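You operate a simulated robot arm through the tools that you are given. There is no shell and no other tool. Be economical: measure what you need, move in short steps, check, and stop when the job is done.

You are at the controls of a simulated robot arm. One attempt, no reset.

## Task
Polish the scuff off the seat pan, put the polishing pad back and close the polish tin.
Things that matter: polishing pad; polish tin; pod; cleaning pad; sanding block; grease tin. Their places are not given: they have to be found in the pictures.

Only the result counts: the job must be done as asked and must still hold three seconds after the hand-in. Knocking over, shifting, dropping, spilling or breaking anything else fails it.

## Robot
A 7-joint arm with a two-finger parallel gripper, fixed in place. Base frame: the origin is at the foot of the arm, x ahead of it, y to its left, z up. Readings come in mm, rad, newtons and seconds.
With the tool pointing down near the work surface it reaches from about 120 to 560 mm from the base axis. Its first joint turns from -1.152 to 1.152 rad. Payload 2.4 kg.
Tool frame: the origin (TCP) lies between the finger pads and is the grasp point; the fingertips stand 30 mm ahead of it; z points along the fingers, y is the line along which they close. The gripper opens to 94 mm. The fingers are 28 mm wide and 10 mm thick; the gripper's body (50 by 96 mm) begins 55 mm behind the TCP.
Orientation is that of the tool frame in the base frame, as a unit quaternion [x, y, z, w]. With the fingers straight down and closing along the base's y, the tool's x points along the base's -x, its y along +y and its z along -z.

## Interface
- The arm moves only by the tool step_arm. Its argument "steps" is a list of rows, each an object (a shift or turn left out is 0, a gripper value left out holds the last) with "dr": the turn, a rotation vector about the base's x, y, z in rad, a list of three; "dp": the shift along the base's x, y, z in mm, a list of three; "grip": the finger opening in mm, from 0 to 94. In form: [{"dr": [wx, wy, wz], "dp": [dx, dy, dz], "grip": grip}, ...]. A call has 1 to 8 rows; each row shifts and turns the commanded pose from where the row before left it. A row lasts 0.2 s, in which the tool goes at most 50 mm and 0.15 rad; a call with a longer step from one row to the next is refused whole, and so is a gripper value outside its range. A pose out of reach is approached as far as the arm can. The call stops where the force on the tool passes 40 N (or 10 N more than at its start, if that is more) or the arm is blocked; 0.2 s more then pass. Each finger travels about 153 mm/s and halts on what it meets, pressing with about 32 N; the grip force reading is that of the motor and also rises with nothing between the fingers. The clock runs only during rows and for 0.2 s after the last one: add rows that do not move to give the fingers time. It gives the time, the measured TCP pose, the force on the tool (base axes), the opening and the grip force at its end, in the units of the frame above (readings bear some noise).
- Cameras (640 x 400 px; columns grow to the right, rows downward): "scene" is fixed at [3, 469.7, 1434.9]; the picture's right is [-0.94, -0.34, 0.00], its down [-0.27, 0.74, -0.62] and it looks along [0.21, -0.58, -0.78] (base axes); focal length 214 px, centre (320, 200). "wrist" rides on the gripper at [76, 14, -102] in the tool frame; the picture's right is [-0.18, 0.98, 0.00], its down [-0.75, -0.14, -0.64] and it looks along [-0.63, -0.12, 0.77] (tool axes); focal length 243 px, centre (320, 200).
- snapshot(camera): a new picture of that camera. No time passes.
- measure_at(camera, pixels): for up to 12 pixels [column, row] of the newest picture of that camera ("zoom" is the newest enlarged one), the place [x, y, z] in the base frame of the surface seen there, good to about 2 mm, but the place of the scene camera against the robot may be out by one fixed shift of up to 18 mm in any direction. No time passes.
- zoom(camera, box): a new picture of the part [left, top, right, bottom] of that camera's present view, enlarged. No time passes.
- finish_job(): hands the job in; it is judged then, once.

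Go step by step. Measure first, check grasps and placings, and put right what went wrong. The budget is 80 turns and 38 pictures, counting those below and the enlarged ones. Unless the task says otherwise, let go and move clear before handing in, and close with one line.

The tools are called after "Emit:" by a JSON object that holds its "method" and its "body". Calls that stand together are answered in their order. step_arm: Moves the arm, as the interface text tells. Its arguments: {"type":"object","properties":{"steps":{"type":"array","items":{"type":"object","properties":{"dr":{"type":"array","items":{"type":"number"}},"dp":{"type":"array","items":{"type":"number"}},"grip":{"type":"number"}}}}},"required":["steps"]} The other tools are called the same way: snapshot (camera) takes a picture; measure_at (camera, pixels) gives the place of the surface under pixels of a picture; zoom (camera, box) takes an enlarged picture of a part of a camera's view; finish_job () hands the job in.

At the start:

```text
clock: 0.0
position: [310.8, -98.0, 1176.1]
ee_rot: [0.0, 1.0, 0.0, 0.0]
ft_force: [0.3, 1.1, -0.4]
gripper_width: 94.1
grip_force: 0.0
```

scene: 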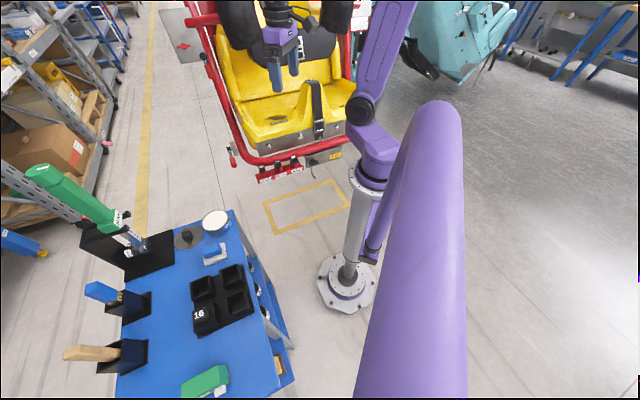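
wrist: 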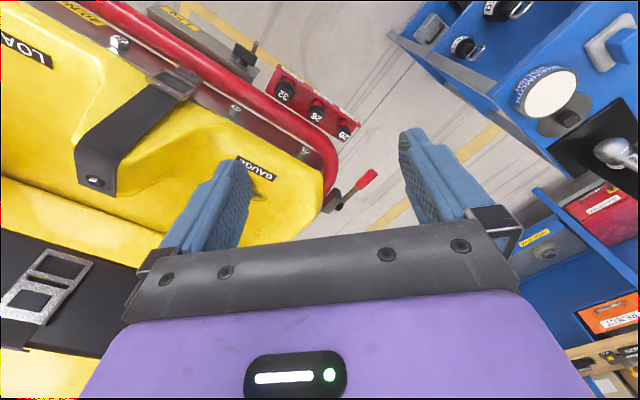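

The scene shows a yellow seat at (290,90) and a blue bench at (200,300) with tins, pads and holders. I zoom in on both.

Emit:
{"method": "zoom", "body": {"camera": "scene", "box": [60, 150, 310, 400]}}

Emit:
{"method": "zoom", "body": {"camera": "scene", "box": [180, 20, 380, 190]}}

```text
1.60 times, centred on (185, 275) of scene
```

zoom: 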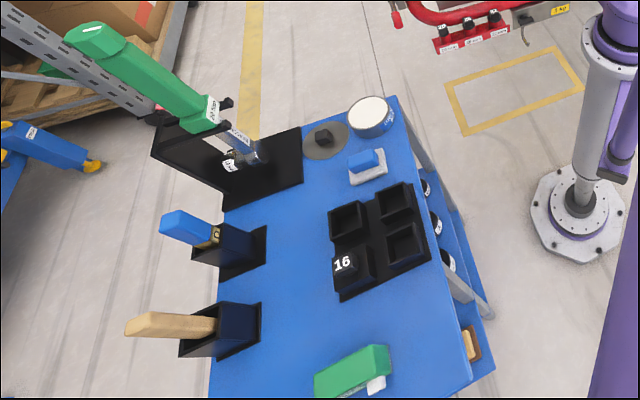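

```text
2.35 times, centred on (280, 105) of scene
```

zoom: 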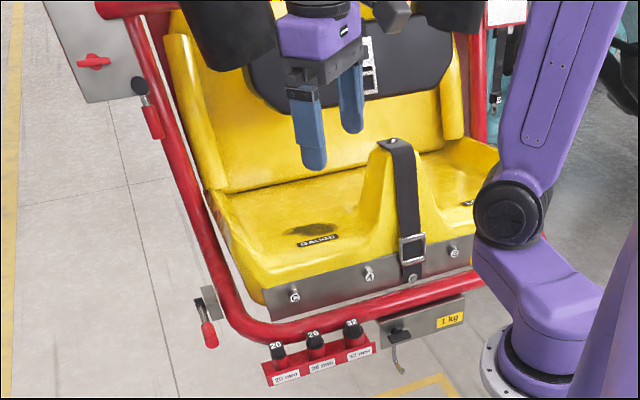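

The scuff is the dark patch at about (277,118). The open tin is at (216,220), its lid at (188,236), the blue pad at (215,253) and a green pad at (204,382). I measure them.

Emit:
{"method": "measure_at", "body": {"camera": "scene", "pixels": [[216, 219], [188, 234], [185, 242], [213, 248], [214, 260], [204, 380], [222, 391], [230, 260], [280, 365]]}}

Emit:
{"method": "measure_at", "body": {"camera": "zoom", "pixels": [[286, 234], [312, 230], [338, 228], [312, 222], [312, 237], [250, 240], [370, 200]]}}

Emit:
{"method": "zoom", "body": {"camera": "wrist", "box": [440, 0, 640, 200]}}

```text
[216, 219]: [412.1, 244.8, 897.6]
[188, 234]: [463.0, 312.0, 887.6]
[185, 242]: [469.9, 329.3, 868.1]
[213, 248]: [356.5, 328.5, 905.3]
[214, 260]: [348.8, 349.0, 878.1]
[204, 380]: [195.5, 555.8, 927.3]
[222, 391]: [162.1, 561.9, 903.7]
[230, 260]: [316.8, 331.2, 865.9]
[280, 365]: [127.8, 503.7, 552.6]
```

```text
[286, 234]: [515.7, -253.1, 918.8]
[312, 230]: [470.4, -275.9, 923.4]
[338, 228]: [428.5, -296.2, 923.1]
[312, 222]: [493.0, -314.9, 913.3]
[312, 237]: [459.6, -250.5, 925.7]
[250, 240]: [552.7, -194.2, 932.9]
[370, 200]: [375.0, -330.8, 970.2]
```

```text
2.00 times, centred on (540, 100) of wrist
```

zoom: 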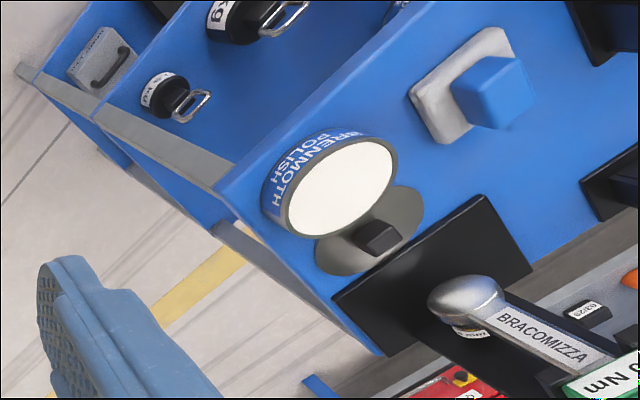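

The polish tin at (350,170) in the zoom is open, with its lid lying beside it. I move over the bench for a closer look.

Emit:
{"method": "step_arm", "body": {"steps": [{"dp": [-5, 45, 0]}, {"dp": [-5, 45, 0]}, {"dp": [-5, 45, 0]}, {"dp": [-5, 45, 0]}, {"dp": [-5, 45, 0]}, {"dp": [-5, 45, 0]}, {"dp": [0, 45, 0]}, {"dp": [0, 25, 0]}]}}

Emit:
{"method": "snapshot", "body": {"camera": "wrist"}}

```text
clock: 1.8
position: [280.7, 244.0, 1174.9]
ee_rot: [0.001, 1.0, 0.0, 0.0]
ft_force: [0.0, 0.1, 0.3]
gripper_width: 93.6
grip_force: 0.0
```

```text
32 pictures are left
```

wrist: 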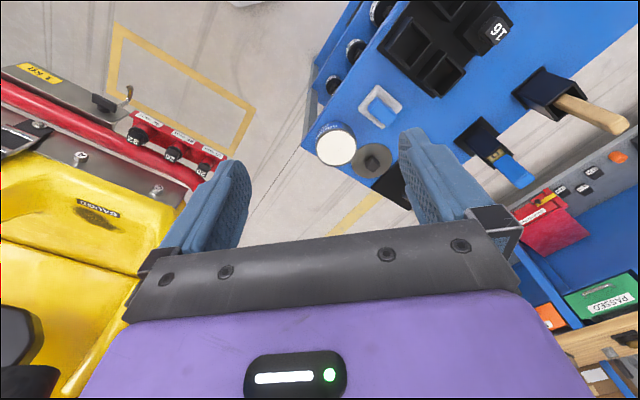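

The bench is at the top of this view, with the pad at (380,105) and the tin at (336,145). I zoom in on it.

Emit:
{"method": "zoom", "body": {"camera": "wrist", "box": [290, 50, 450, 210]}}

Emit:
{"method": "measure_at", "body": {"camera": "wrist", "pixels": [[335, 148], [374, 158], [362, 160], [384, 102], [369, 96], [395, 113], [378, 118], [85, 215], [108, 219], [75, 208]]}}

```text
2.50 times, centred on (370, 130) of wrist
```

zoom: 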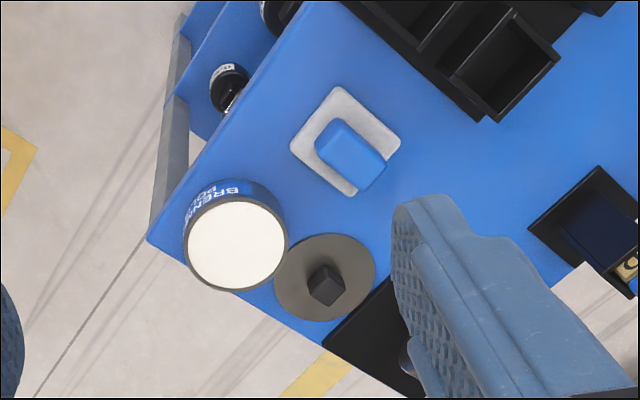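

```text
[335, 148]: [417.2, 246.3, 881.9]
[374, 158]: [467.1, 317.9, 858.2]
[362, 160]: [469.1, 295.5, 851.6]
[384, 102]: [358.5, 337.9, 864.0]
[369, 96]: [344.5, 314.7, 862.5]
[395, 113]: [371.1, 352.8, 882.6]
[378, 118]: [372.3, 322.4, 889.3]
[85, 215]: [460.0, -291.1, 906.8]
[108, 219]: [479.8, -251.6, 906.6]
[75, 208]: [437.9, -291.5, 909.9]
```

I check the other candidates: the green pad and the lower shelf on the bench side.

Emit:
{"method": "zoom", "body": {"camera": "scene", "box": [170, 320, 300, 400]}}

Emit:
{"method": "zoom", "body": {"camera": "scene", "box": [170, 195, 260, 285]}}

```text
4.92 times, centred on (235, 360) of scene
```

zoom: 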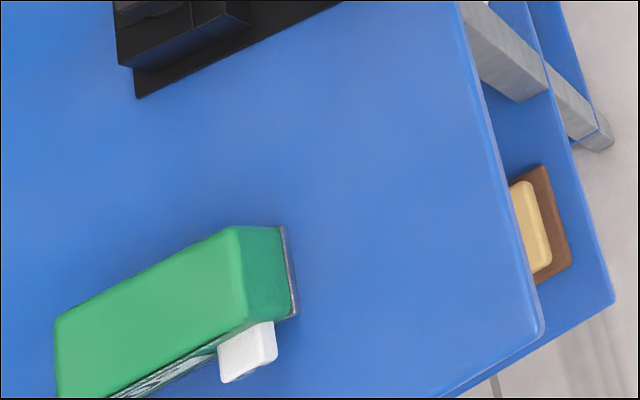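

```text
4.44 times, centred on (215, 240) of scene
```

zoom: 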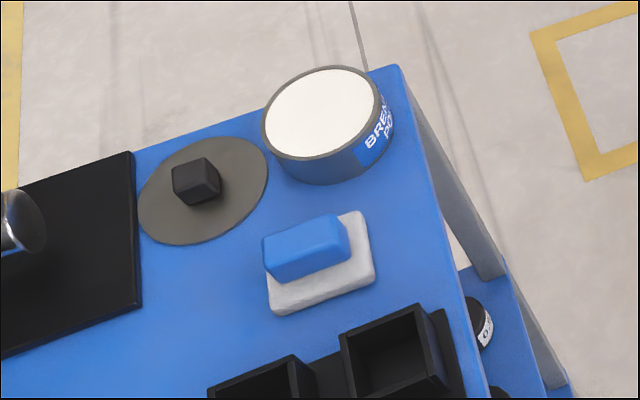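

The tan block on the lower shelf is the sanding block. The blue-handled white pad beside the polish tin looks like the polishing pad. I measure its corners, the tin and the lid.

Emit:
{"method": "measure_at", "body": {"camera": "zoom", "pixels": [[272, 308], [370, 277], [360, 214], [270, 242], [342, 219], [346, 238], [274, 265], [308, 240], [265, 120], [378, 105], [320, 70], [196, 175]]}}

Emit:
{"method": "measure_at", "body": {"camera": "wrist", "pixels": [[374, 87], [360, 105], [382, 128], [401, 108], [367, 112], [380, 126], [392, 115], [379, 98], [316, 148], [357, 148], [336, 131], [336, 165]]}}

```text
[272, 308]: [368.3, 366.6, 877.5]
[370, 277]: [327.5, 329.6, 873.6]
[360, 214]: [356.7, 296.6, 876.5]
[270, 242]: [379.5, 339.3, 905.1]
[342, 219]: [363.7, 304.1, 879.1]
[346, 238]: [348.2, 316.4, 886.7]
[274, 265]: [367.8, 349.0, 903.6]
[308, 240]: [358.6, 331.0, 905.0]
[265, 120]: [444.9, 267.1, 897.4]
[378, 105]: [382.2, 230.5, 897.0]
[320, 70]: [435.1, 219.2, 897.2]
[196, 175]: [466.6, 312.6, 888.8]
```

```text
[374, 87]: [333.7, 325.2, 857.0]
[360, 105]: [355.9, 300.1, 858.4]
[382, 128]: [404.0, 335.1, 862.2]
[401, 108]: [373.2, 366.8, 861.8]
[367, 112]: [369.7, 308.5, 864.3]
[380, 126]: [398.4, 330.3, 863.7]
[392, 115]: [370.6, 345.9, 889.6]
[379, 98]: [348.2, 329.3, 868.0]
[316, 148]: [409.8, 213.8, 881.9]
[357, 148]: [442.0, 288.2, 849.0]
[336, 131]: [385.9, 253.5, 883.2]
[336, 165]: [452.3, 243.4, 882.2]
```

The pad is about 57×45 mm at (355,333), with its long axis about 45° between +x and +y. I turn the tool by +0.785 rad and come down over it with a narrower opening.

Emit:
{"method": "step_arm", "body": {"steps": [{"dp": [9, 11, -15], "dr": [0, 0, 0.131], "grip": 60}, {"dp": [13, 16, -25], "dr": [0, 0, 0.131]}, {"dp": [13, 16, -30], "dr": [0, 0, 0.131]}, {"dp": [13, 16, -30], "dr": [0, 0, 0.131]}, {"dp": [13, 15, -30], "dr": [0, 0, 0.131]}, {"dp": [13, 15, -30], "dr": [0, 0, 0.131]}, {"dp": [0, 0, -30]}]}}

Emit:
{"method": "snapshot", "body": {"camera": "wrist"}}

```text
clock: 3.4
position: [354.2, 331.6, 985.4]
ee_rot: [-0.384, 0.923, -0.001, 0.001]
ft_force: [0.1, 0.0, 0.6]
gripper_width: 59.9
grip_force: 0.1
```

```text
28 pictures are left
```

wrist: 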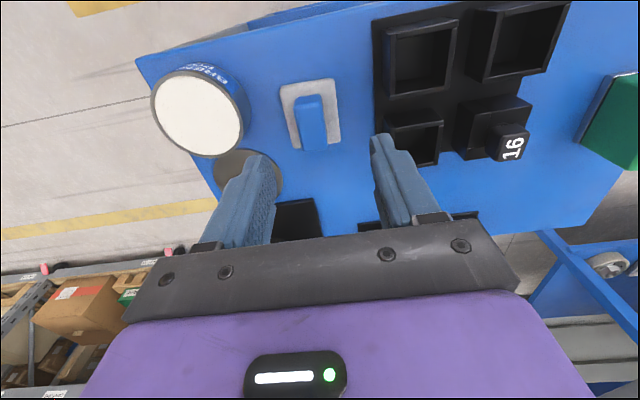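

The handle (at 311,125) is roughly in line with the fingers. I measure it precisely.

Emit:
{"method": "zoom", "body": {"camera": "wrist", "box": [230, 60, 390, 160]}}

Emit:
{"method": "measure_at", "body": {"camera": "wrist", "pixels": [[282, 87], [334, 82], [339, 138], [296, 147], [300, 105], [306, 147], [324, 142], [312, 125], [380, 110], [440, 60]]}}

```text
4.00 times, centred on (310, 110) of wrist
```

zoom: 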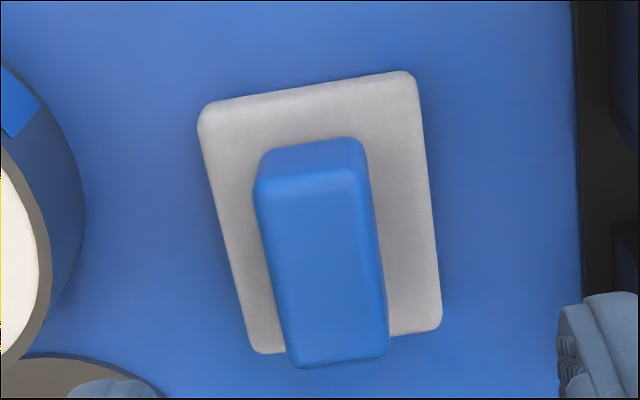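

```text
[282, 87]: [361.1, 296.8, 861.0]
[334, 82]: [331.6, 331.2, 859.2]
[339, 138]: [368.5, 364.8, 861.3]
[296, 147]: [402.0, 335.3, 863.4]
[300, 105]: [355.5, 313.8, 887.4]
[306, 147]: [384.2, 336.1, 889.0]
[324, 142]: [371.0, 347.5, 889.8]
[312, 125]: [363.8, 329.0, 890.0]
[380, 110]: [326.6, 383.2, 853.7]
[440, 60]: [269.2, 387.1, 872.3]
```

The handle is centred at about (363.5,331), its top is at z 890 and its long axis is at about 42°. I correct the yaw by -0.06, go down and grip.

Emit:
{"method": "step_arm", "body": {"steps": [{"dp": [9.3, -0.6, 0], "dr": [0, 0, -0.06], "grip": 50}, {"dp": [0, 0, -40]}, {"dp": [0, 0, -30]}, {"dp": [0, 0, -17]}, {"grip": 10}, {}, {}]}}

Emit:
{"method": "snapshot", "body": {"camera": "wrist"}}

```text
clock: 5.0
position: [364.2, 331.0, 899.4]
ee_rot: [-0.356, 0.935, 0.001, 0.001]
ft_force: [-0.7, 1.5, 1.1]
gripper_width: 23.2
grip_force: 32.6
```

```text
26 pictures are left
```

wrist: 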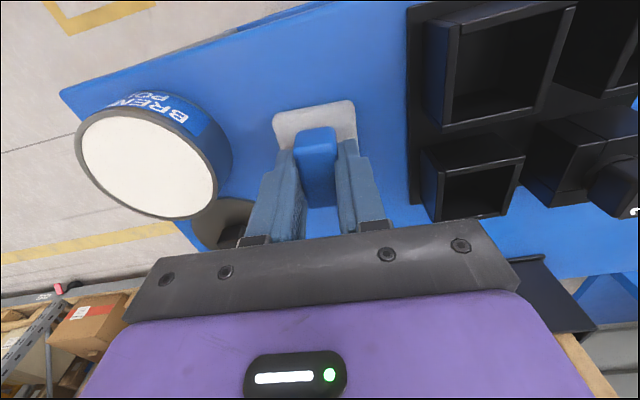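

The pad is gripped (23.2 mm); its home is TCP (364,331,899). I measure the tin rim and the bench from this view.

Emit:
{"method": "measure_at", "body": {"camera": "wrist", "pixels": [[78, 158], [213, 200], [115, 113], [170, 218], [145, 165], [200, 125], [120, 190], [270, 60], [380, 150], [220, 220]]}}

```text
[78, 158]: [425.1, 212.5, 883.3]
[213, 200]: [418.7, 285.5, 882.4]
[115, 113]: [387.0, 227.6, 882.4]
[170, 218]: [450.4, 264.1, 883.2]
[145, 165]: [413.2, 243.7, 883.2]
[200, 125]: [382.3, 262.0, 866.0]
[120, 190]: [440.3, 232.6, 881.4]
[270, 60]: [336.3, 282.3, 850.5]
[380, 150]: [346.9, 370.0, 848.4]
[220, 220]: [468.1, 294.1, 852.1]
```

Bench z is 850, and the tin is centred at (418,248) with its rim and polish at about 882.5. I lift the pad and dab it lightly on the polish; contact should come near TCP z 932.

Emit:
{"method": "step_arm", "body": {"steps": [{"dp": [0, 0, 30]}, {"dp": [0, 0, 40]}, {"dp": [27, -42, 0]}, {"dp": [27, -41, 0]}, {"dp": [0, 0, -22]}, {"dp": [0, 0, -10]}, {}]}}

Emit:
{"method": "snapshot", "body": {"camera": "wrist"}}

```text
clock: 6.6
position: [418.3, 246.9, 937.5]
ee_rot: [-0.355, 0.935, 0.0, 0.0]
ft_force: [-0.7, -0.4, -0.4]
gripper_width: 9.8
grip_force: 0.0
```

```text
25 pictures are left
```

wrist: 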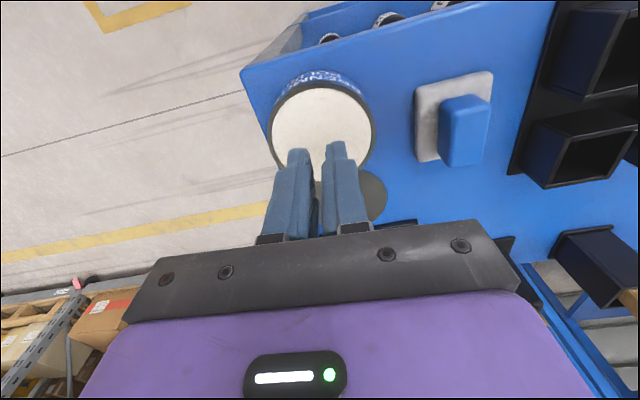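

The opening fell to 9.8 mm and the pad still sits on the bench at (455,120), so it slipped out when I lifted. I measure it again.

Emit:
{"method": "zoom", "body": {"camera": "wrist", "box": [390, 60, 520, 180]}}

Emit:
{"method": "measure_at", "body": {"camera": "wrist", "pixels": [[417, 91], [491, 74], [438, 160], [420, 159], [425, 120], [442, 102], [480, 97], [484, 130], [442, 133], [462, 118], [465, 160], [465, 82]]}}

```text
3.33 times, centred on (455, 120) of wrist
```

zoom: 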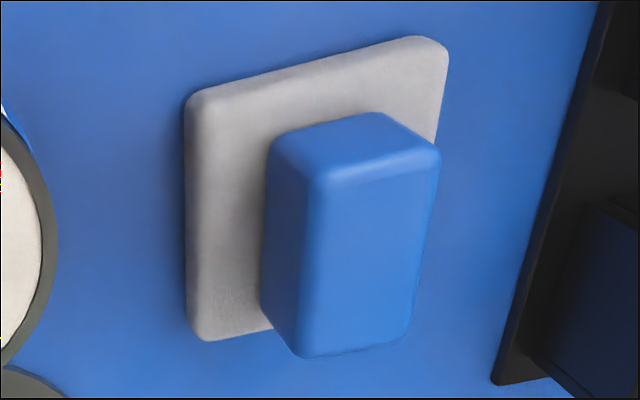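

```text
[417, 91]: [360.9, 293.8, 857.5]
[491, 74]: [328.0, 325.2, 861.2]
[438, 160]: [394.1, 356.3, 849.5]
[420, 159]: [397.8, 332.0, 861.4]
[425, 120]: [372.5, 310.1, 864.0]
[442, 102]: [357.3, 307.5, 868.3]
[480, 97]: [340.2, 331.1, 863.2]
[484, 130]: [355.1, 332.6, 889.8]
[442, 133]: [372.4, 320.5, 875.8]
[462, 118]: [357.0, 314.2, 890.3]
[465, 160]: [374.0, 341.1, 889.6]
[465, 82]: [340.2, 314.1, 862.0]
```

Emit:
{"method": "measure_at", "body": {"camera": "zoom", "pixels": [[325, 192], [425, 168], [308, 345], [400, 332], [365, 260], [220, 330], [300, 90]]}}

```text
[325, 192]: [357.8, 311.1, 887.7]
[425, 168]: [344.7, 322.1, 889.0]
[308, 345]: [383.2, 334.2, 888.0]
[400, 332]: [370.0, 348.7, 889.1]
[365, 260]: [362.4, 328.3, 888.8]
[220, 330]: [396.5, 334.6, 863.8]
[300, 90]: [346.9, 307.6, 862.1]
```

The handle is centred at (364,329), top 889, axis about 45°. I grip again, deeper this time (tips just above the pad at 865), and lift slowly.

Emit:
{"method": "step_arm", "body": {"steps": [{"dp": [-27, 41, 10], "dr": [0, 0, 0.05], "grip": 50}, {"dp": [-27.3, 41, 0]}, {"dp": [0, 0, -33]}, {"dp": [0, 0, -19.5]}, {"grip": 0}, {}, {}, {}]}}

Emit:
{"method": "step_arm", "body": {"steps": [{"dp": [0, 0, 2]}, {"dp": [0, 0, 4]}, {"dp": [0, 0, 6]}, {"dp": [0, 0, 8]}]}}

```text
clock: 8.4
position: [364.2, 328.0, 894.5]
ee_rot: [-0.379, 0.925, 0.001, 0.001]
ft_force: [-0.6, -1.4, 31.5]
gripper_width: 22.8
grip_force: 31.7
```

```text
clock: 9.4
position: [363.4, 330.1, 914.1]
ee_rot: [-0.378, 0.926, 0.0, -0.001]
ft_force: [0.3, -0.5, -0.4]
gripper_width: 23.2
grip_force: 32.1
```

The opening is still 23.2 mm after a 20 mm lift. A picture will show whether the pad came up.

Emit:
{"method": "zoom", "body": {"camera": "wrist", "box": [220, 60, 400, 240]}}

Emit:
{"method": "measure_at", "body": {"camera": "zoom", "pixels": [[200, 140], [400, 120], [340, 130], [420, 250]]}}

```text
2.22 times, centred on (310, 150) of wrist
```

zoom: 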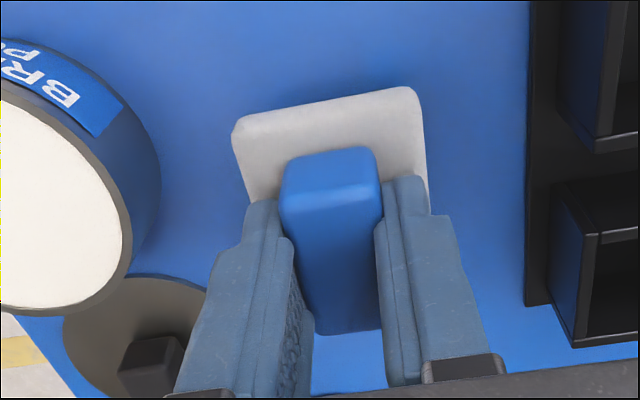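

```text
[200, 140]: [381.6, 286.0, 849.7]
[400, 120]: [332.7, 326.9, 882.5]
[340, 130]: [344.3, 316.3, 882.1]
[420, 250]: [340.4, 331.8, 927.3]
```

The pad top is now at z 882, up 20 mm, so it is held; its bottom is about 44.5 mm below the TCP. I carry it over the tin.

Emit:
{"method": "step_arm", "body": {"steps": [{"dp": [0, 0, 15]}, {"dp": [0, 0, 15]}, {"dp": [14, -20, 0]}, {"dp": [14, -21, 0]}, {"dp": [14, -21, 0]}, {"dp": [12.5, -20, 0]}, {"dp": [0, 0, -10]}, {}]}}

Emit:
{"method": "step_arm", "body": {"steps": [{"dp": [0, 0, -4]}, {"dp": [0, 0, -2]}, {}]}}

```text
clock: 11.2
position: [418.9, 248.5, 934.2]
ee_rot: [-0.379, 0.926, 0.0, 0.0]
ft_force: [-0.6, 0.4, -0.6]
gripper_width: 22.7
grip_force: 31.7
```

```text
clock: 12.0
position: [418.2, 248.2, 928.1]
ee_rot: [-0.378, 0.926, 0.0, 0.001]
ft_force: [0.8, 0.0, -0.5]
gripper_width: 23.0
grip_force: 31.7
```

No contact force yet at 928, so I keep going down in small steps.

Emit:
{"method": "step_arm", "body": {"steps": [{"dp": [0, 0, -1.5]}, {"dp": [0, 0, -1.5]}, {}]}}

Emit:
{"method": "snapshot", "body": {"camera": "wrist"}}

```text
clock: 12.7
position: [420.2, 247.3, 927.6]
ee_rot: [-0.378, 0.926, 0.001, 0.0]
ft_force: [-3.9, -3.2, 10.0]
gripper_width: 23.0
grip_force: 31.7
stopped in row 3: the force on the tool passed its limit (the readings are from after the stop); the commanded pose is now the measured one
```

```text
22 pictures are left
```

wrist: 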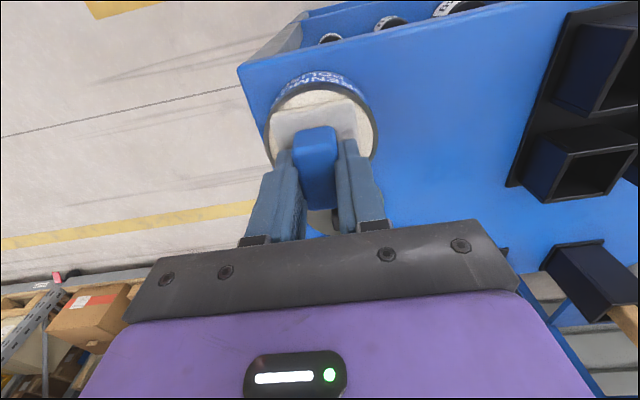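

The pad sits on the polish in the tin; contact came at TCP about 926.5. I lift it and carry it high toward the seat.

Emit:
{"method": "step_arm", "body": {"steps": [{"dp": [0, 0, 10]}, {"dp": [0, 0, 25]}, {"dp": [0, 0, 35]}, {"dp": [0, 0, 40]}, {"dp": [0, 0, 40]}, {"dp": [0, -25, 30]}, {"dp": [0, -40, 0]}, {"dp": [0, -40, 0]}]}}

Emit:
{"method": "step_arm", "body": {"steps": [{"dp": [0, -40, 0]}, {"dp": [0, -40, 0]}, {"dp": [0, -40, 0]}, {"dp": [0, -40, 0]}, {"dp": [0, -40, 0]}, {"dp": [0, -40, 0]}, {}]}}

Emit:
{"method": "snapshot", "body": {"camera": "wrist"}}

```text
clock: 14.5
position: [418.4, 141.1, 1107.3]
ee_rot: [-0.379, 0.925, 0.0, 0.001]
ft_force: [-0.1, 0.2, -0.7]
gripper_width: 23.0
grip_force: 32.3
```

```text
clock: 16.1
position: [419.0, -98.0, 1108.3]
ee_rot: [-0.379, 0.925, 0.001, 0.0]
ft_force: [0.0, 0.4, -1.3]
gripper_width: 23.1
grip_force: 31.9
```

```text
21 pictures are left
```

wrist: 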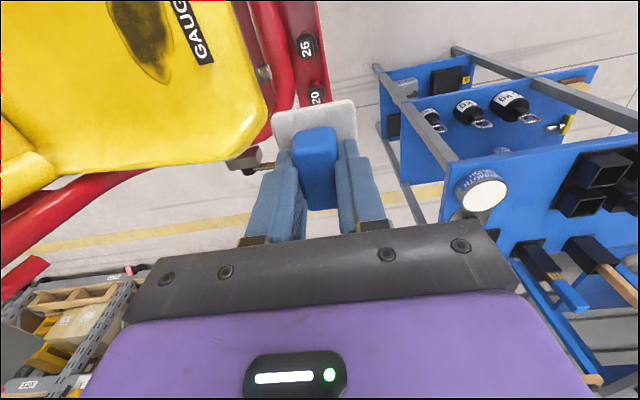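

The scuff shows at (145,35), and I measure its extent and the surface around it.

Emit:
{"method": "zoom", "body": {"camera": "wrist", "box": [60, 0, 280, 137]}}

Emit:
{"method": "measure_at", "body": {"camera": "wrist", "pixels": [[115, 2], [165, 2], [148, 30], [135, 55], [165, 78], [175, 45], [195, 110], [100, 60], [60, 90], [200, 75], [230, 110], [70, 20]]}}

```text
2.91 times, centred on (170, 68) of wrist
```

zoom: 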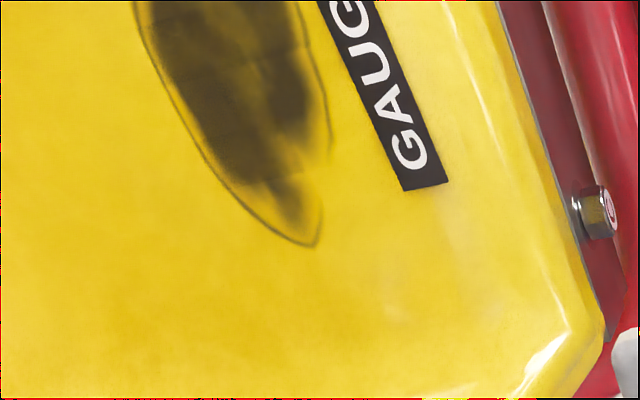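

```text
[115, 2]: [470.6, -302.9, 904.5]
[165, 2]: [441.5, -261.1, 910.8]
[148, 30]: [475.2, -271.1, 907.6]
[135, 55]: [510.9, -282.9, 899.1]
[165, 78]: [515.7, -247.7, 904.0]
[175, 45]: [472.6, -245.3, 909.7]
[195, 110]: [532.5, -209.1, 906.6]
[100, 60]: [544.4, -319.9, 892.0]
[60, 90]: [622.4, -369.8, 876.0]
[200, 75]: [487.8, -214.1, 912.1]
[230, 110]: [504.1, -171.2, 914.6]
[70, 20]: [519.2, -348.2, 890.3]
```

The pan slopes gently: z falls about 0.113 per mm in x and rises about 0.121 per mm in y. The scuff runs out of view toward -x, so I move for a full view.

Emit:
{"method": "step_arm", "body": {"steps": [{"dp": [0, -30, 0]}, {"dp": [0, -30, 0]}, {"dp": [0, -30, 0]}, {"dp": [0, -30, 0]}, {"dp": [-10, -20, 0]}, {}]}}

Emit:
{"method": "snapshot", "body": {"camera": "wrist"}}

```text
clock: 17.5
position: [408.8, -238.0, 1107.8]
ee_rot: [-0.378, 0.926, 0.0, 0.0]
ft_force: [0.3, -0.8, 0.0]
gripper_width: 22.9
grip_force: 32.3
```

```text
19 pictures are left
```

wrist: 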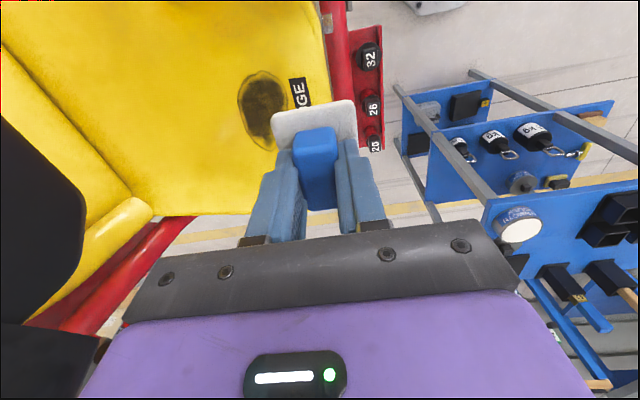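

The scuff is now at (240–285, 70–150). I measure its outline and the area around it.

Emit:
{"method": "zoom", "body": {"camera": "wrist", "box": [200, 30, 340, 170]}}

Emit:
{"method": "measure_at", "body": {"camera": "wrist", "pixels": [[262, 71], [240, 85], [241, 110], [252, 138], [266, 150], [274, 128], [283, 98], [284, 78], [262, 105], [230, 40], [260, 15], [160, 60]]}}

```text
2.86 times, centred on (270, 100) of wrist
```

zoom: 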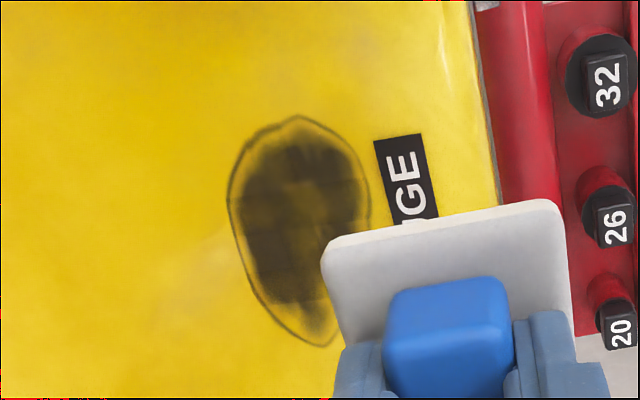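

```text
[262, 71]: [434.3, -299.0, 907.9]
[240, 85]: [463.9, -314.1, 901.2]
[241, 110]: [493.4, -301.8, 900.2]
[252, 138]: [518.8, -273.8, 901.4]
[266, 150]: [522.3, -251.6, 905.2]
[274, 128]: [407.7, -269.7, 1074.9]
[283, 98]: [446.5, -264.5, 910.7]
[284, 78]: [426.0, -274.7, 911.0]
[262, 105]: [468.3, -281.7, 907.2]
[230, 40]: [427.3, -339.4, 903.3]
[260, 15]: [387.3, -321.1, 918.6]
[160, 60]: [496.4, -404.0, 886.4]
```

The scuff is centred at about (474,-280), 102 mm long along 18° and 54 mm wide. Before going down I check the hump's height with the scene camera.

Emit:
{"method": "measure_at", "body": {"camera": "scene", "pixels": [[312, 82], [308, 84], [318, 84], [302, 95], [305, 110], [300, 80], [322, 100], [265, 20], [244, 50]]}}

Emit:
{"method": "snapshot", "body": {"camera": "scene"}}

```text
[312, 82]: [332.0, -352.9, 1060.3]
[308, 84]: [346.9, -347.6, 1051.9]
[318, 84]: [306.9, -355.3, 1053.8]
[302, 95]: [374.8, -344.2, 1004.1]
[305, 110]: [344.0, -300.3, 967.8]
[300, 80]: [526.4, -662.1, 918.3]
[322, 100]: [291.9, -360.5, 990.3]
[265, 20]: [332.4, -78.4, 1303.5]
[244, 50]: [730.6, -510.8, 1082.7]
```

```text
17 pictures are left
```

scene: 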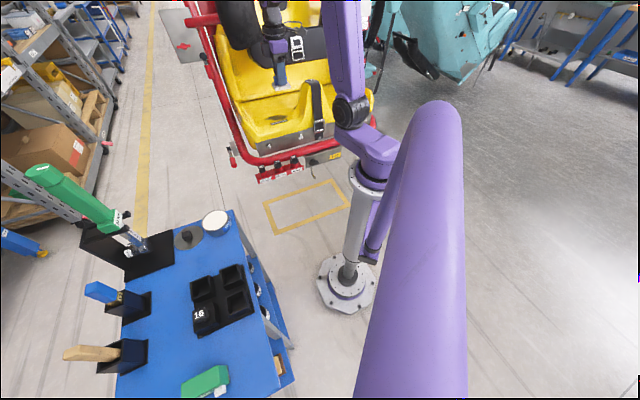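

The hump is at x<385, y<-300 and tops out at about 1043, so there is clearance. I align the pad with the scuff (yaw -0.46), tilt it to the pan normal and hover about 25 mm above.

Emit:
{"method": "step_arm", "body": {"steps": [{"dp": [12, -9, -10], "dr": [0, 0, -0.115]}, {"dp": [15, -10, -20], "dr": [0, 0, -0.115]}, {"dp": [15, -10, -25], "dr": [0, 0, -0.115]}, {"dp": [15, -10, -25], "dr": [0, 0, -0.115]}, {"dp": [15.5, -12.9, -20], "dr": [0.072, 0.053, 0]}, {"dp": [0, 0, -20], "dr": [0.072, 0.053, 0]}, {"dp": [0, 0, -12.5]}, {}]}}

Emit:
{"method": "snapshot", "body": {"camera": "wrist"}}

```text
clock: 19.3
position: [481.6, -289.1, 975.3]
ee_rot: [-0.157, 0.983, 0.08, -0.04]
ft_force: [-0.5, 0.8, -0.5]
gripper_width: 23.1
grip_force: 32.2
```

```text
16 pictures are left
```

wrist: 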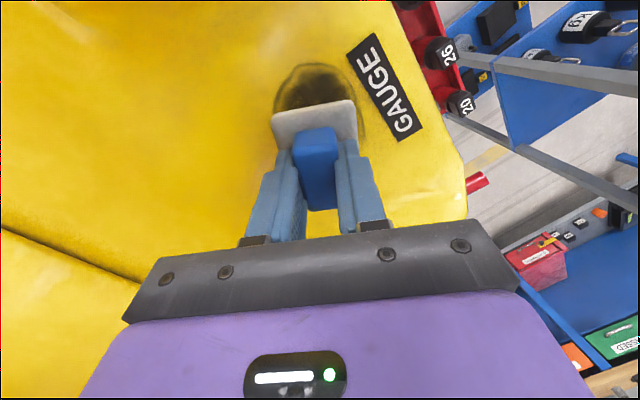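

The tilt matches and the pad is centred on the scuff, so I go down along the normal to contact.

Emit:
{"method": "step_arm", "body": {"steps": [{"dp": [-1, 1.4, -9.8]}, {"dp": [-1, 1.4, -9.8]}, {"dp": [-0.2, 0.3, -2]}, {"dp": [-0.2, 0.3, -2]}, {}]}}

```text
clock: 20.5
position: [478.5, -285.1, 950.7]
ee_rot: [-0.158, 0.984, 0.078, -0.039]
ft_force: [0.4, 0.2, -0.8]
gripper_width: 22.9
grip_force: 32.6
```

Emit:
{"method": "step_arm", "body": {"steps": [{"dp": [-0.1, 0.2, -1]}, {"dp": [-0.1, 0.2, -1]}, {}]}}

```text
clock: 21.3
position: [479.6, -285.7, 950.3]
ee_rot: [-0.157, 0.984, 0.079, -0.039]
ft_force: [-1.1, -0.6, 12.6]
gripper_width: 23.0
grip_force: 32.0
```

Contact at 12.6 N. I start sweeping along the scuff at this pressure.

Emit:
{"method": "step_arm", "body": {"steps": [{"dp": [9.5, 3.1, -0.6]}, {"dp": [9.5, 3.1, -0.6]}, {"dp": [9.5, 3.1, -0.6]}, {"dp": [-9.5, -3.1, 0.6]}, {"dp": [-9.5, -3.1, 0.6]}, {"dp": [-9.5, -3.1, 0.6]}]}}

```text
clock: 22.7
position: [479.2, -284.8, 950.7]
ee_rot: [-0.157, 0.984, 0.079, -0.038]
ft_force: [10.5, 0.7, 21.2]
gripper_width: 23.1
grip_force: 32.1
```

Emit:
{"method": "step_arm", "body": {"steps": [{"dp": [-9.5, -3.1, 0.9]}, {"dp": [-9.5, -3.1, 0.7]}, {"dp": [-9.5, -3.1, 0.7]}, {"dp": [-4.0, 12.0, 2.1]}, {"dp": [9.5, 3.1, -0.6]}, {"dp": [9.5, 3.1, -0.6]}, {"dp": [9.5, 3.1, -0.6]}, {"dp": [9.5, 3.1, -0.6]}]}}

Emit:
{"method": "snapshot", "body": {"camera": "wrist"}}

```text
clock: 24.5
position: [482.8, -269.4, 951.0]
ee_rot: [-0.157, 0.984, 0.08, -0.041]
ft_force: [-3.3, -4.2, 13.5]
gripper_width: 23.3
grip_force: 32.5
```

```text
15 pictures are left
```

wrist: 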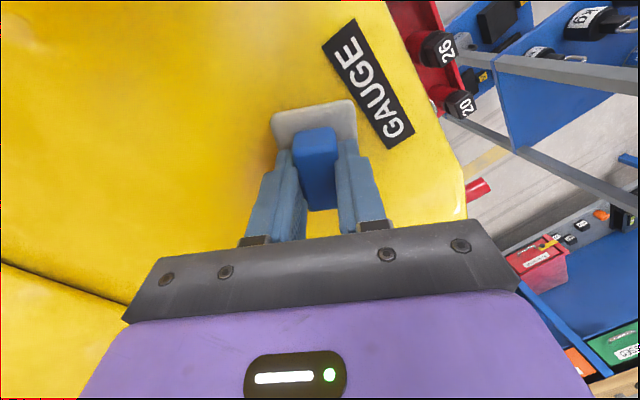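

Much of the scuff is already gone. I finish the coverage on the far end and the other side.

Emit:
{"method": "step_arm", "body": {"steps": [{"dp": [9.5, 3.1, -0.6]}, {"dp": [9.5, 3.1, -0.6]}, {"dp": [4, -12.4, -2.2]}, {"dp": [4, -12.4, -2.2]}, {"dp": [-9.5, -3.1, 0.6]}, {"dp": [-9.5, -3.1, 0.6]}, {"dp": [-9.5, -3.1, 0.6]}, {"dp": [-9.5, -3.1, 0.6]}]}}

Emit:
{"method": "step_arm", "body": {"steps": [{"dp": [-9.5, -3.1, 0.6]}, {"dp": [-9.5, -3.1, 0.6]}, {"dp": [9.5, 3.1, -0.6]}, {"dp": [9.5, 3.1, -0.6]}]}}

```text
clock: 26.3
position: [473.7, -301.5, 948.7]
ee_rot: [-0.157, 0.984, 0.079, -0.04]
ft_force: [5.0, 0.0, 7.7]
gripper_width: 22.9
grip_force: 31.8
```

```text
clock: 27.3
position: [472.7, -303.0, 948.1]
ee_rot: [-0.156, 0.984, 0.08, -0.041]
ft_force: [-4.4, -6.7, 15.0]
gripper_width: 23.2
grip_force: 32.1
```

I lift off along the normal and back away to inspect the spot.

Emit:
{"method": "step_arm", "body": {"steps": [{"dp": [1, -1.4, 9.8]}, {"dp": [0, 5, 20]}, {"dp": [0, 20, 30]}, {"dp": [0, 30, 35]}, {"dp": [0, 35, 30]}, {}]}}

Emit:
{"method": "snapshot", "body": {"camera": "wrist"}}

Emit:
{"method": "zoom", "body": {"camera": "scene", "box": [210, 60, 340, 150]}}

```text
clock: 28.7
position: [473.1, -212.1, 1074.4]
ee_rot: [-0.157, 0.984, 0.08, -0.041]
ft_force: [0.2, 0.7, -0.6]
gripper_width: 22.9
grip_force: 31.9
```

```text
14 pictures are left
```

wrist: 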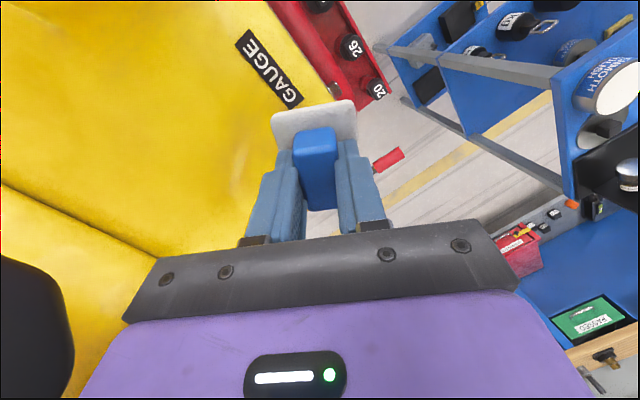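

```text
4.44 times, centred on (275, 105) of scene
```

zoom: 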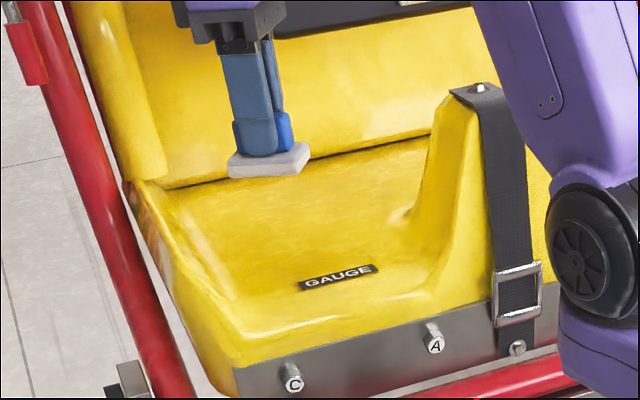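

The scuff is gone in both views. I take out the tilt and yaw and carry the pad back to its home.

Emit:
{"method": "step_arm", "body": {"steps": [{"dp": [-5, 10, 20], "dr": [-0.072, -0.053, 0]}, {"dp": [-5, 25, 16], "dr": [-0.072, -0.053, 0]}, {"dp": [-8, 40, 0], "dr": [0, 0, 0.11]}, {"dp": [-8, 40, 0], "dr": [0, 0, 0.11]}, {"dp": [-8, 40, 0], "dr": [0, 0, 0.11]}, {"dp": [-8, 40, 0], "dr": [0, 0, 0.1]}, {"dp": [-8, 40, 0]}, {"dp": [-8, 40, 0]}]}}

Emit:
{"method": "step_arm", "body": {"steps": [{"dp": [-8, 40, 0]}, {"dp": [-8, 40, 0]}, {"dp": [-8, 40, 0]}, {"dp": [-8, 40, 0]}, {"dp": [-8, 40, 0]}, {"dp": [-8, 40, 0]}, {"dp": [-3, 28, 0]}, {}]}}

```text
clock: 30.5
position: [416.2, 64.7, 1107.2]
ee_rot: [-0.366, 0.931, 0.001, 0.0]
ft_force: [-0.5, -0.3, 0.0]
gripper_width: 23.2
grip_force: 32.3
```

```text
clock: 32.3
position: [364.0, 330.4, 1110.1]
ee_rot: [-0.365, 0.931, 0.001, 0.001]
ft_force: [-0.8, -0.4, -0.6]
gripper_width: 23.0
grip_force: 31.6
```

The tool is above the pad's home, and I go down to just over the bench.

Emit:
{"method": "step_arm", "body": {"steps": [{"dp": [0, 0, -40]}, {"dp": [0, 0, -45]}, {"dp": [0, 0, -45]}, {"dp": [0, 0, -40]}, {"dp": [0, 0, -28]}, {"dp": [0, 0, -10]}, {}]}}

Emit:
{"method": "step_arm", "body": {"steps": [{"dp": [0, 0, -3]}, {"dp": [0, 0, -2]}, {"dp": [0, 0, -1]}, {}]}}

Emit:
{"method": "snapshot", "body": {"camera": "wrist"}}

```text
clock: 33.9
position: [364.5, 330.6, 900.8]
ee_rot: [-0.364, 0.931, 0.001, 0.001]
ft_force: [-0.2, -0.5, -0.5]
gripper_width: 23.1
grip_force: 31.8
```

```text
clock: 34.9
position: [364.9, 330.5, 896.0]
ee_rot: [-0.365, 0.931, 0.001, 0.002]
ft_force: [-1.6, -1.8, 6.8]
gripper_width: 23.1
grip_force: 32.2
```

```text
12 pictures are left
```

wrist: 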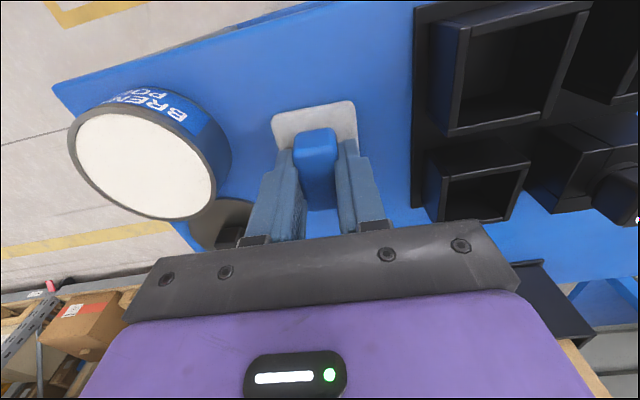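

The pad rests on the bench with 6.8 N of contact. I release it, rise, and look at the tin and lid.

Emit:
{"method": "step_arm", "body": {"steps": [{"grip": 46}, {}, {"dp": [0, 0, 10]}, {"dp": [0, 0, 35]}, {"dp": [15, -25, 30]}, {"dp": [15, -20, 20]}, {}]}}

Emit:
{"method": "snapshot", "body": {"camera": "wrist"}}

```text
clock: 36.5
position: [394.4, 286.2, 990.9]
ee_rot: [-0.365, 0.931, 0.0, 0.001]
ft_force: [0.6, 0.4, -0.3]
gripper_width: 46.2
grip_force: 0.1
```

```text
11 pictures are left
```

wrist: 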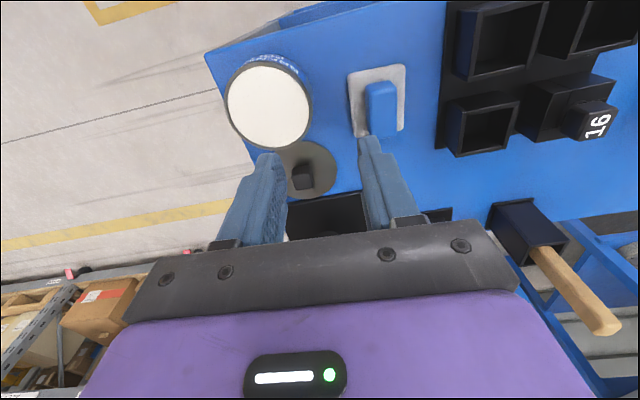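

The pad is back in place at (378,100). Now I look at the lid and its knob at (303,175), and check the clearance from the neighbouring black plate and driver.

Emit:
{"method": "zoom", "body": {"camera": "wrist", "box": [220, 50, 380, 210]}}

Emit:
{"method": "measure_at", "body": {"camera": "zoom", "pixels": [[312, 332], [352, 320], [315, 310], [350, 300], [318, 295], [345, 275], [380, 270], [410, 320], [375, 340], [185, 80], [120, 110], [300, 150]]}}

Emit:
{"method": "measure_at", "body": {"camera": "scene", "pixels": [[130, 240], [120, 222], [105, 215], [60, 180], [140, 248], [110, 235], [176, 250], [80, 232]]}}

```text
2.50 times, centred on (300, 130) of wrist
```

zoom: 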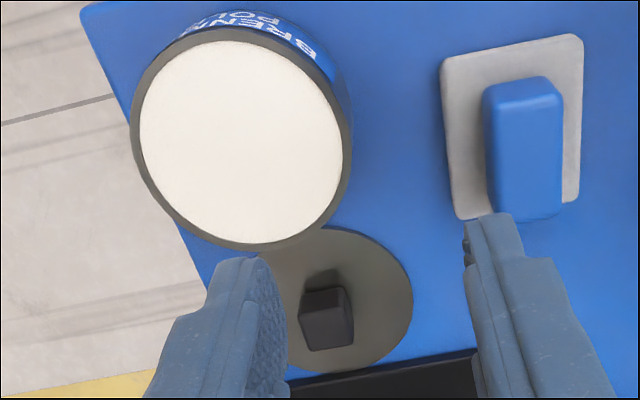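

```text
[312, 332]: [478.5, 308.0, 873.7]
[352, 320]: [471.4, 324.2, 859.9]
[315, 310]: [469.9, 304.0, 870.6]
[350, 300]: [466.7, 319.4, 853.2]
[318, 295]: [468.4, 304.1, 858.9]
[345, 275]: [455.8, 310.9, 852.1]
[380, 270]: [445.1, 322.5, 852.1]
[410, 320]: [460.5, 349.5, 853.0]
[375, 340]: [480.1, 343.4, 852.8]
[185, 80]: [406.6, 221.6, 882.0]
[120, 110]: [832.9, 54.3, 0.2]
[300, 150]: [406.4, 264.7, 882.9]
```

```text
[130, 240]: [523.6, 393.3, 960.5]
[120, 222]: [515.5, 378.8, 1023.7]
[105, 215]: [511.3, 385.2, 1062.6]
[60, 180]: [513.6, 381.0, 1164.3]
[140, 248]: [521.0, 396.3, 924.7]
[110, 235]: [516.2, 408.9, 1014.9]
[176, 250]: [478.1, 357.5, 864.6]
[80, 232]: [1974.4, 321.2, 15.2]
```

The knob is near (472,311) with its top at z 874, and the driver stands at (516,390), tall but 90 mm away. I move over the knob for a clear view.

Emit:
{"method": "step_arm", "body": {"steps": [{"dp": [35, 10, 0]}, {"dp": [42, 15, 0]}, {}]}}

Emit:
{"method": "zoom", "body": {"camera": "wrist", "box": [230, 60, 390, 160]}}

```text
clock: 37.3
position: [471.4, 310.4, 989.1]
ee_rot: [-0.366, 0.931, 0.0, 0.001]
ft_force: [0.5, 0.2, -0.4]
gripper_width: 46.1
grip_force: 0.1
```

```text
4.00 times, centred on (310, 110) of wrist
```

zoom: 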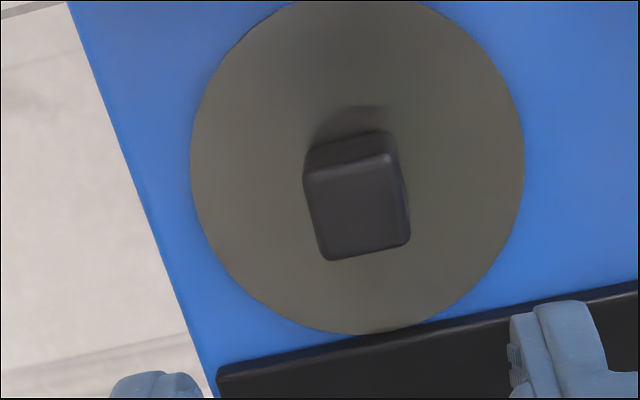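

Emit:
{"method": "measure_at", "body": {"camera": "zoom", "pixels": [[313, 184], [388, 163], [403, 236], [333, 253], [358, 210], [195, 150], [522, 160], [360, 332], [358, 4], [430, 345]]}}

```text
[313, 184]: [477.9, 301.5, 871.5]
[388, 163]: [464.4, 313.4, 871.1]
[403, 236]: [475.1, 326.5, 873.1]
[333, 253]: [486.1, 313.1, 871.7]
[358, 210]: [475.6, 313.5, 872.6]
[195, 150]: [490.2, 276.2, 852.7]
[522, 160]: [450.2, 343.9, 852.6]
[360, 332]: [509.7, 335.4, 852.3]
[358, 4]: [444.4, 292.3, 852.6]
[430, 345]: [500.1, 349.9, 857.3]
```

The knob is centred at (476,313.5), about 17 mm square with its top at 873 and turned to about 47°; the lid's radius is about 39. I go down and grip the knob.

Emit:
{"method": "step_arm", "body": {"steps": [{"dp": [4.5, 3.1, 0], "dr": [0, 0, 0.07], "grip": 40}, {"dp": [0, 0, -40]}, {"dp": [0, 0, -40]}, {"dp": [0, 0, -18]}, {"dp": [0, 0, -5]}, {"grip": 0}, {}, {}]}}

Emit:
{"method": "step_arm", "body": {"steps": [{"dp": [0, 0, 2]}, {"dp": [0, 0, 4]}, {"dp": [0, 0, 6]}, {"dp": [0, 0, 10]}, {"dp": [0, 0, 10]}]}}

Emit:
{"method": "snapshot", "body": {"camera": "wrist"}}

```text
clock: 39.1
position: [477.2, 314.6, 886.0]
ee_rot: [-0.397, 0.918, 0.0, 0.001]
ft_force: [-0.6, -0.8, 0.3]
gripper_width: 20.4
grip_force: 31.9
```

```text
clock: 40.3
position: [476.6, 314.0, 918.6]
ee_rot: [-0.397, 0.918, 0.001, 0.0]
ft_force: [-0.4, 0.1, -0.6]
gripper_width: 20.7
grip_force: 31.7
```

```text
8 pictures are left
```

wrist: 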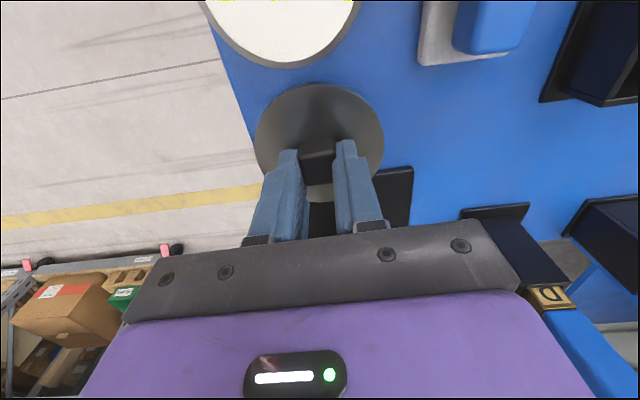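

The lid seems to be in hand (opening 20.7). I measure the lid's rim height and centre and the tin.

Emit:
{"method": "measure_at", "body": {"camera": "wrist", "pixels": [[320, 90], [260, 130], [379, 130], [290, 94], [355, 97], [257, 118], [382, 150], [280, 60], [207, 5], [352, 8], [318, 45], [280, 30]]}}

```text
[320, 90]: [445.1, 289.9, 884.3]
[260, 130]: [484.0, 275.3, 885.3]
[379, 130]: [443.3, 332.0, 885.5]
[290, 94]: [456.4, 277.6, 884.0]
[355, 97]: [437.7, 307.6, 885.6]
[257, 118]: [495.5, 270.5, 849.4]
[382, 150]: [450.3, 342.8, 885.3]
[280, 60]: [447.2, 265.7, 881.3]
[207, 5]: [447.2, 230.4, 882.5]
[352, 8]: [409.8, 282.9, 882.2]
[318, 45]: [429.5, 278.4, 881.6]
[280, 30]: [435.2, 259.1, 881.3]
```

The lid is held, with its top at 885 (TCP − 33.5) and its centre offset about (-1.2,-2.3) from the TCP. The tin centre is (417.2,248.6), so I raise the lid, move over the tin and check.

Emit:
{"method": "step_arm", "body": {"steps": [{"dp": [0, 0, 15]}, {"dp": [0, 0, 15]}, {"dp": [-15, -16, 0]}, {"dp": [-15, -16, 0]}, {"dp": [-14, -16, 0]}, {"dp": [-14.2, -15.1, 0]}, {"dp": [0, 0, -12]}, {}]}}

Emit:
{"method": "snapshot", "body": {"camera": "wrist"}}

```text
clock: 42.1
position: [417.8, 251.4, 937.6]
ee_rot: [-0.398, 0.917, 0.001, 0.001]
ft_force: [0.4, 0.9, -0.6]
gripper_width: 20.7
grip_force: 31.8
```

```text
7 pictures are left
```

wrist: 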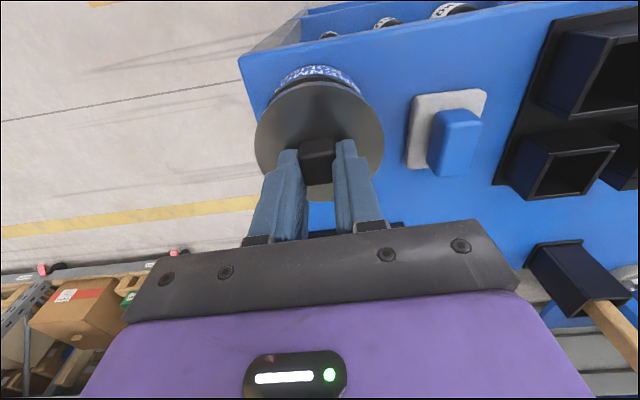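

Emit:
{"method": "measure_at", "body": {"camera": "wrist", "pixels": [[258, 130], [381, 130], [320, 84], [284, 94], [356, 94], [318, 72], [275, 85], [362, 90]]}}

Emit:
{"method": "step_arm", "body": {"steps": [{"dp": [0, 0, -8]}, {"dp": [0, 0, -6]}, {"dp": [0, 0, -3]}, {}]}}

```text
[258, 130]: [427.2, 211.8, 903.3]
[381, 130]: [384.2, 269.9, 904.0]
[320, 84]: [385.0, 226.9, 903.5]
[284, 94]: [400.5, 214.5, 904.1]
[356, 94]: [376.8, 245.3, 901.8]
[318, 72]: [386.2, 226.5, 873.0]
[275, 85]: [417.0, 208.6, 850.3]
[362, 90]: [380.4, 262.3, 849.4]
```

```text
clock: 43.1
position: [419.2, 250.9, 919.8]
ee_rot: [-0.397, 0.918, 0.0, 0.002]
ft_force: [-0.1, 0.3, 0.3]
gripper_width: 20.4
grip_force: 32.1
```

The lid is concentric with the tin (about 39 mm all round). I lower it to contact.

Emit:
{"method": "step_arm", "body": {"steps": [{"dp": [0, 0, -1.5]}, {"dp": [0, 0, -1]}, {}]}}

```text
clock: 43.9
position: [417.9, 250.3, 918.5]
ee_rot: [-0.396, 0.918, 0.001, 0.0]
ft_force: [-4.8, -3.1, 9.6]
gripper_width: 20.9
grip_force: 32.6
stopped in row 3: the force on the tool passed its limit (the readings are from after the stop); the commanded pose is now the measured one
```

Contact is at 918.5, just where a flat lid meets the rim. I release and rise.

Emit:
{"method": "step_arm", "body": {"steps": [{"grip": 40}, {}, {"dp": [0, 0, 15]}, {"dp": [0, 0, 40]}, {"dp": [15, 0, 40]}, {}]}}

Emit:
{"method": "snapshot", "body": {"camera": "wrist"}}

Emit:
{"method": "zoom", "body": {"camera": "scene", "box": [160, 190, 260, 290]}}

```text
clock: 45.3
position: [433.2, 250.2, 1014.8]
ee_rot: [-0.396, 0.918, 0.001, 0.001]
ft_force: [0.0, -0.1, 0.0]
gripper_width: 39.9
grip_force: 0.1
```

```text
6 pictures are left
```

wrist: 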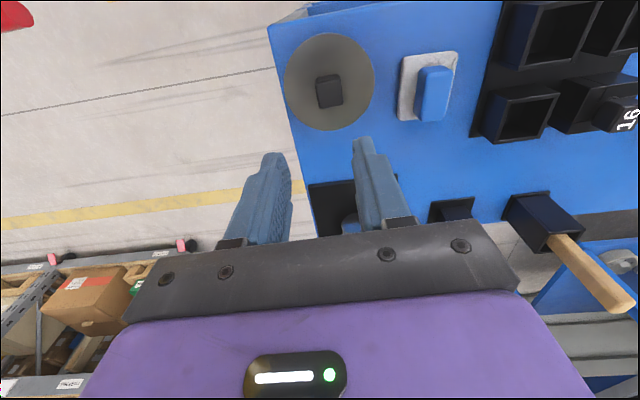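

```text
4.00 times, centred on (210, 240) of scene
```

zoom: 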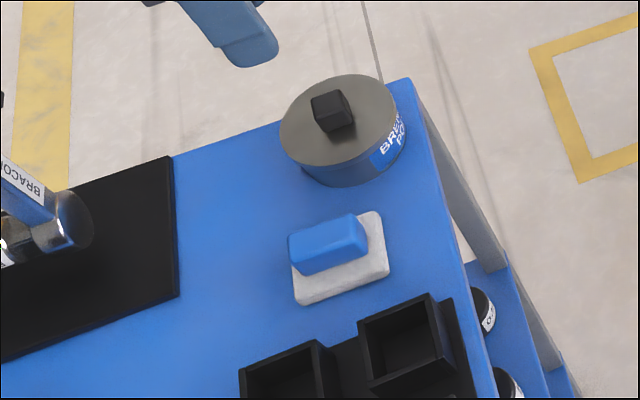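

The lid is on the tin and the pad is in its place. I check the lid for level and centring.

Emit:
{"method": "measure_at", "body": {"camera": "wrist", "pixels": [[286, 80], [373, 82], [330, 36], [328, 128], [300, 115], [358, 50], [402, 88], [455, 60], [404, 116]]}}

Emit:
{"method": "zoom", "body": {"camera": "wrist", "box": [260, 10, 480, 150]}}

```text
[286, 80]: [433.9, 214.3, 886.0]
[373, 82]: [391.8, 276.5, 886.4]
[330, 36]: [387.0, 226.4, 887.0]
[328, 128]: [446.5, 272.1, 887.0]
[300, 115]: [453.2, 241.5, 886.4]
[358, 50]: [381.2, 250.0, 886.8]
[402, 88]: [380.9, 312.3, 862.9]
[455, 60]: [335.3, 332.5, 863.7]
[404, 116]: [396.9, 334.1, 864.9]
```

```text
2.86 times, centred on (370, 80) of wrist
```

zoom: 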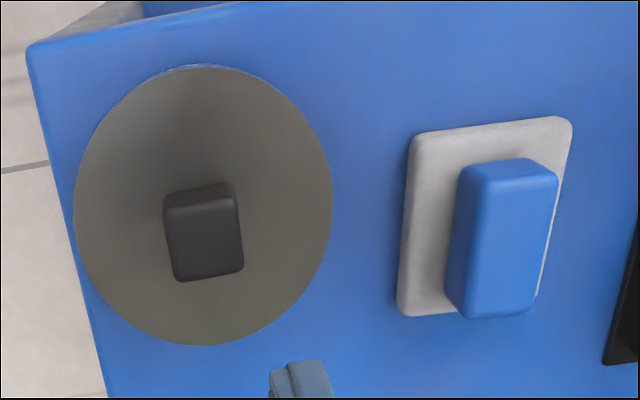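

The lid is level (z 886–887 all round) and centred at about (417,249) on the tin. The pad lies flat in its place and the scuff is gone. The arm is clear, so I hand in.

Emit:
{"method": "finish_job", "body": {}}

```text
The job is handed in.
```

I polished the scuff off the seat pan, put the polishing pad back in its place, closed the polish tin with its lid, and handed the job in. The pad slipped out of the first grip and moved about 3 mm on the bench, and I set it back to within a few millimetres of its original place.
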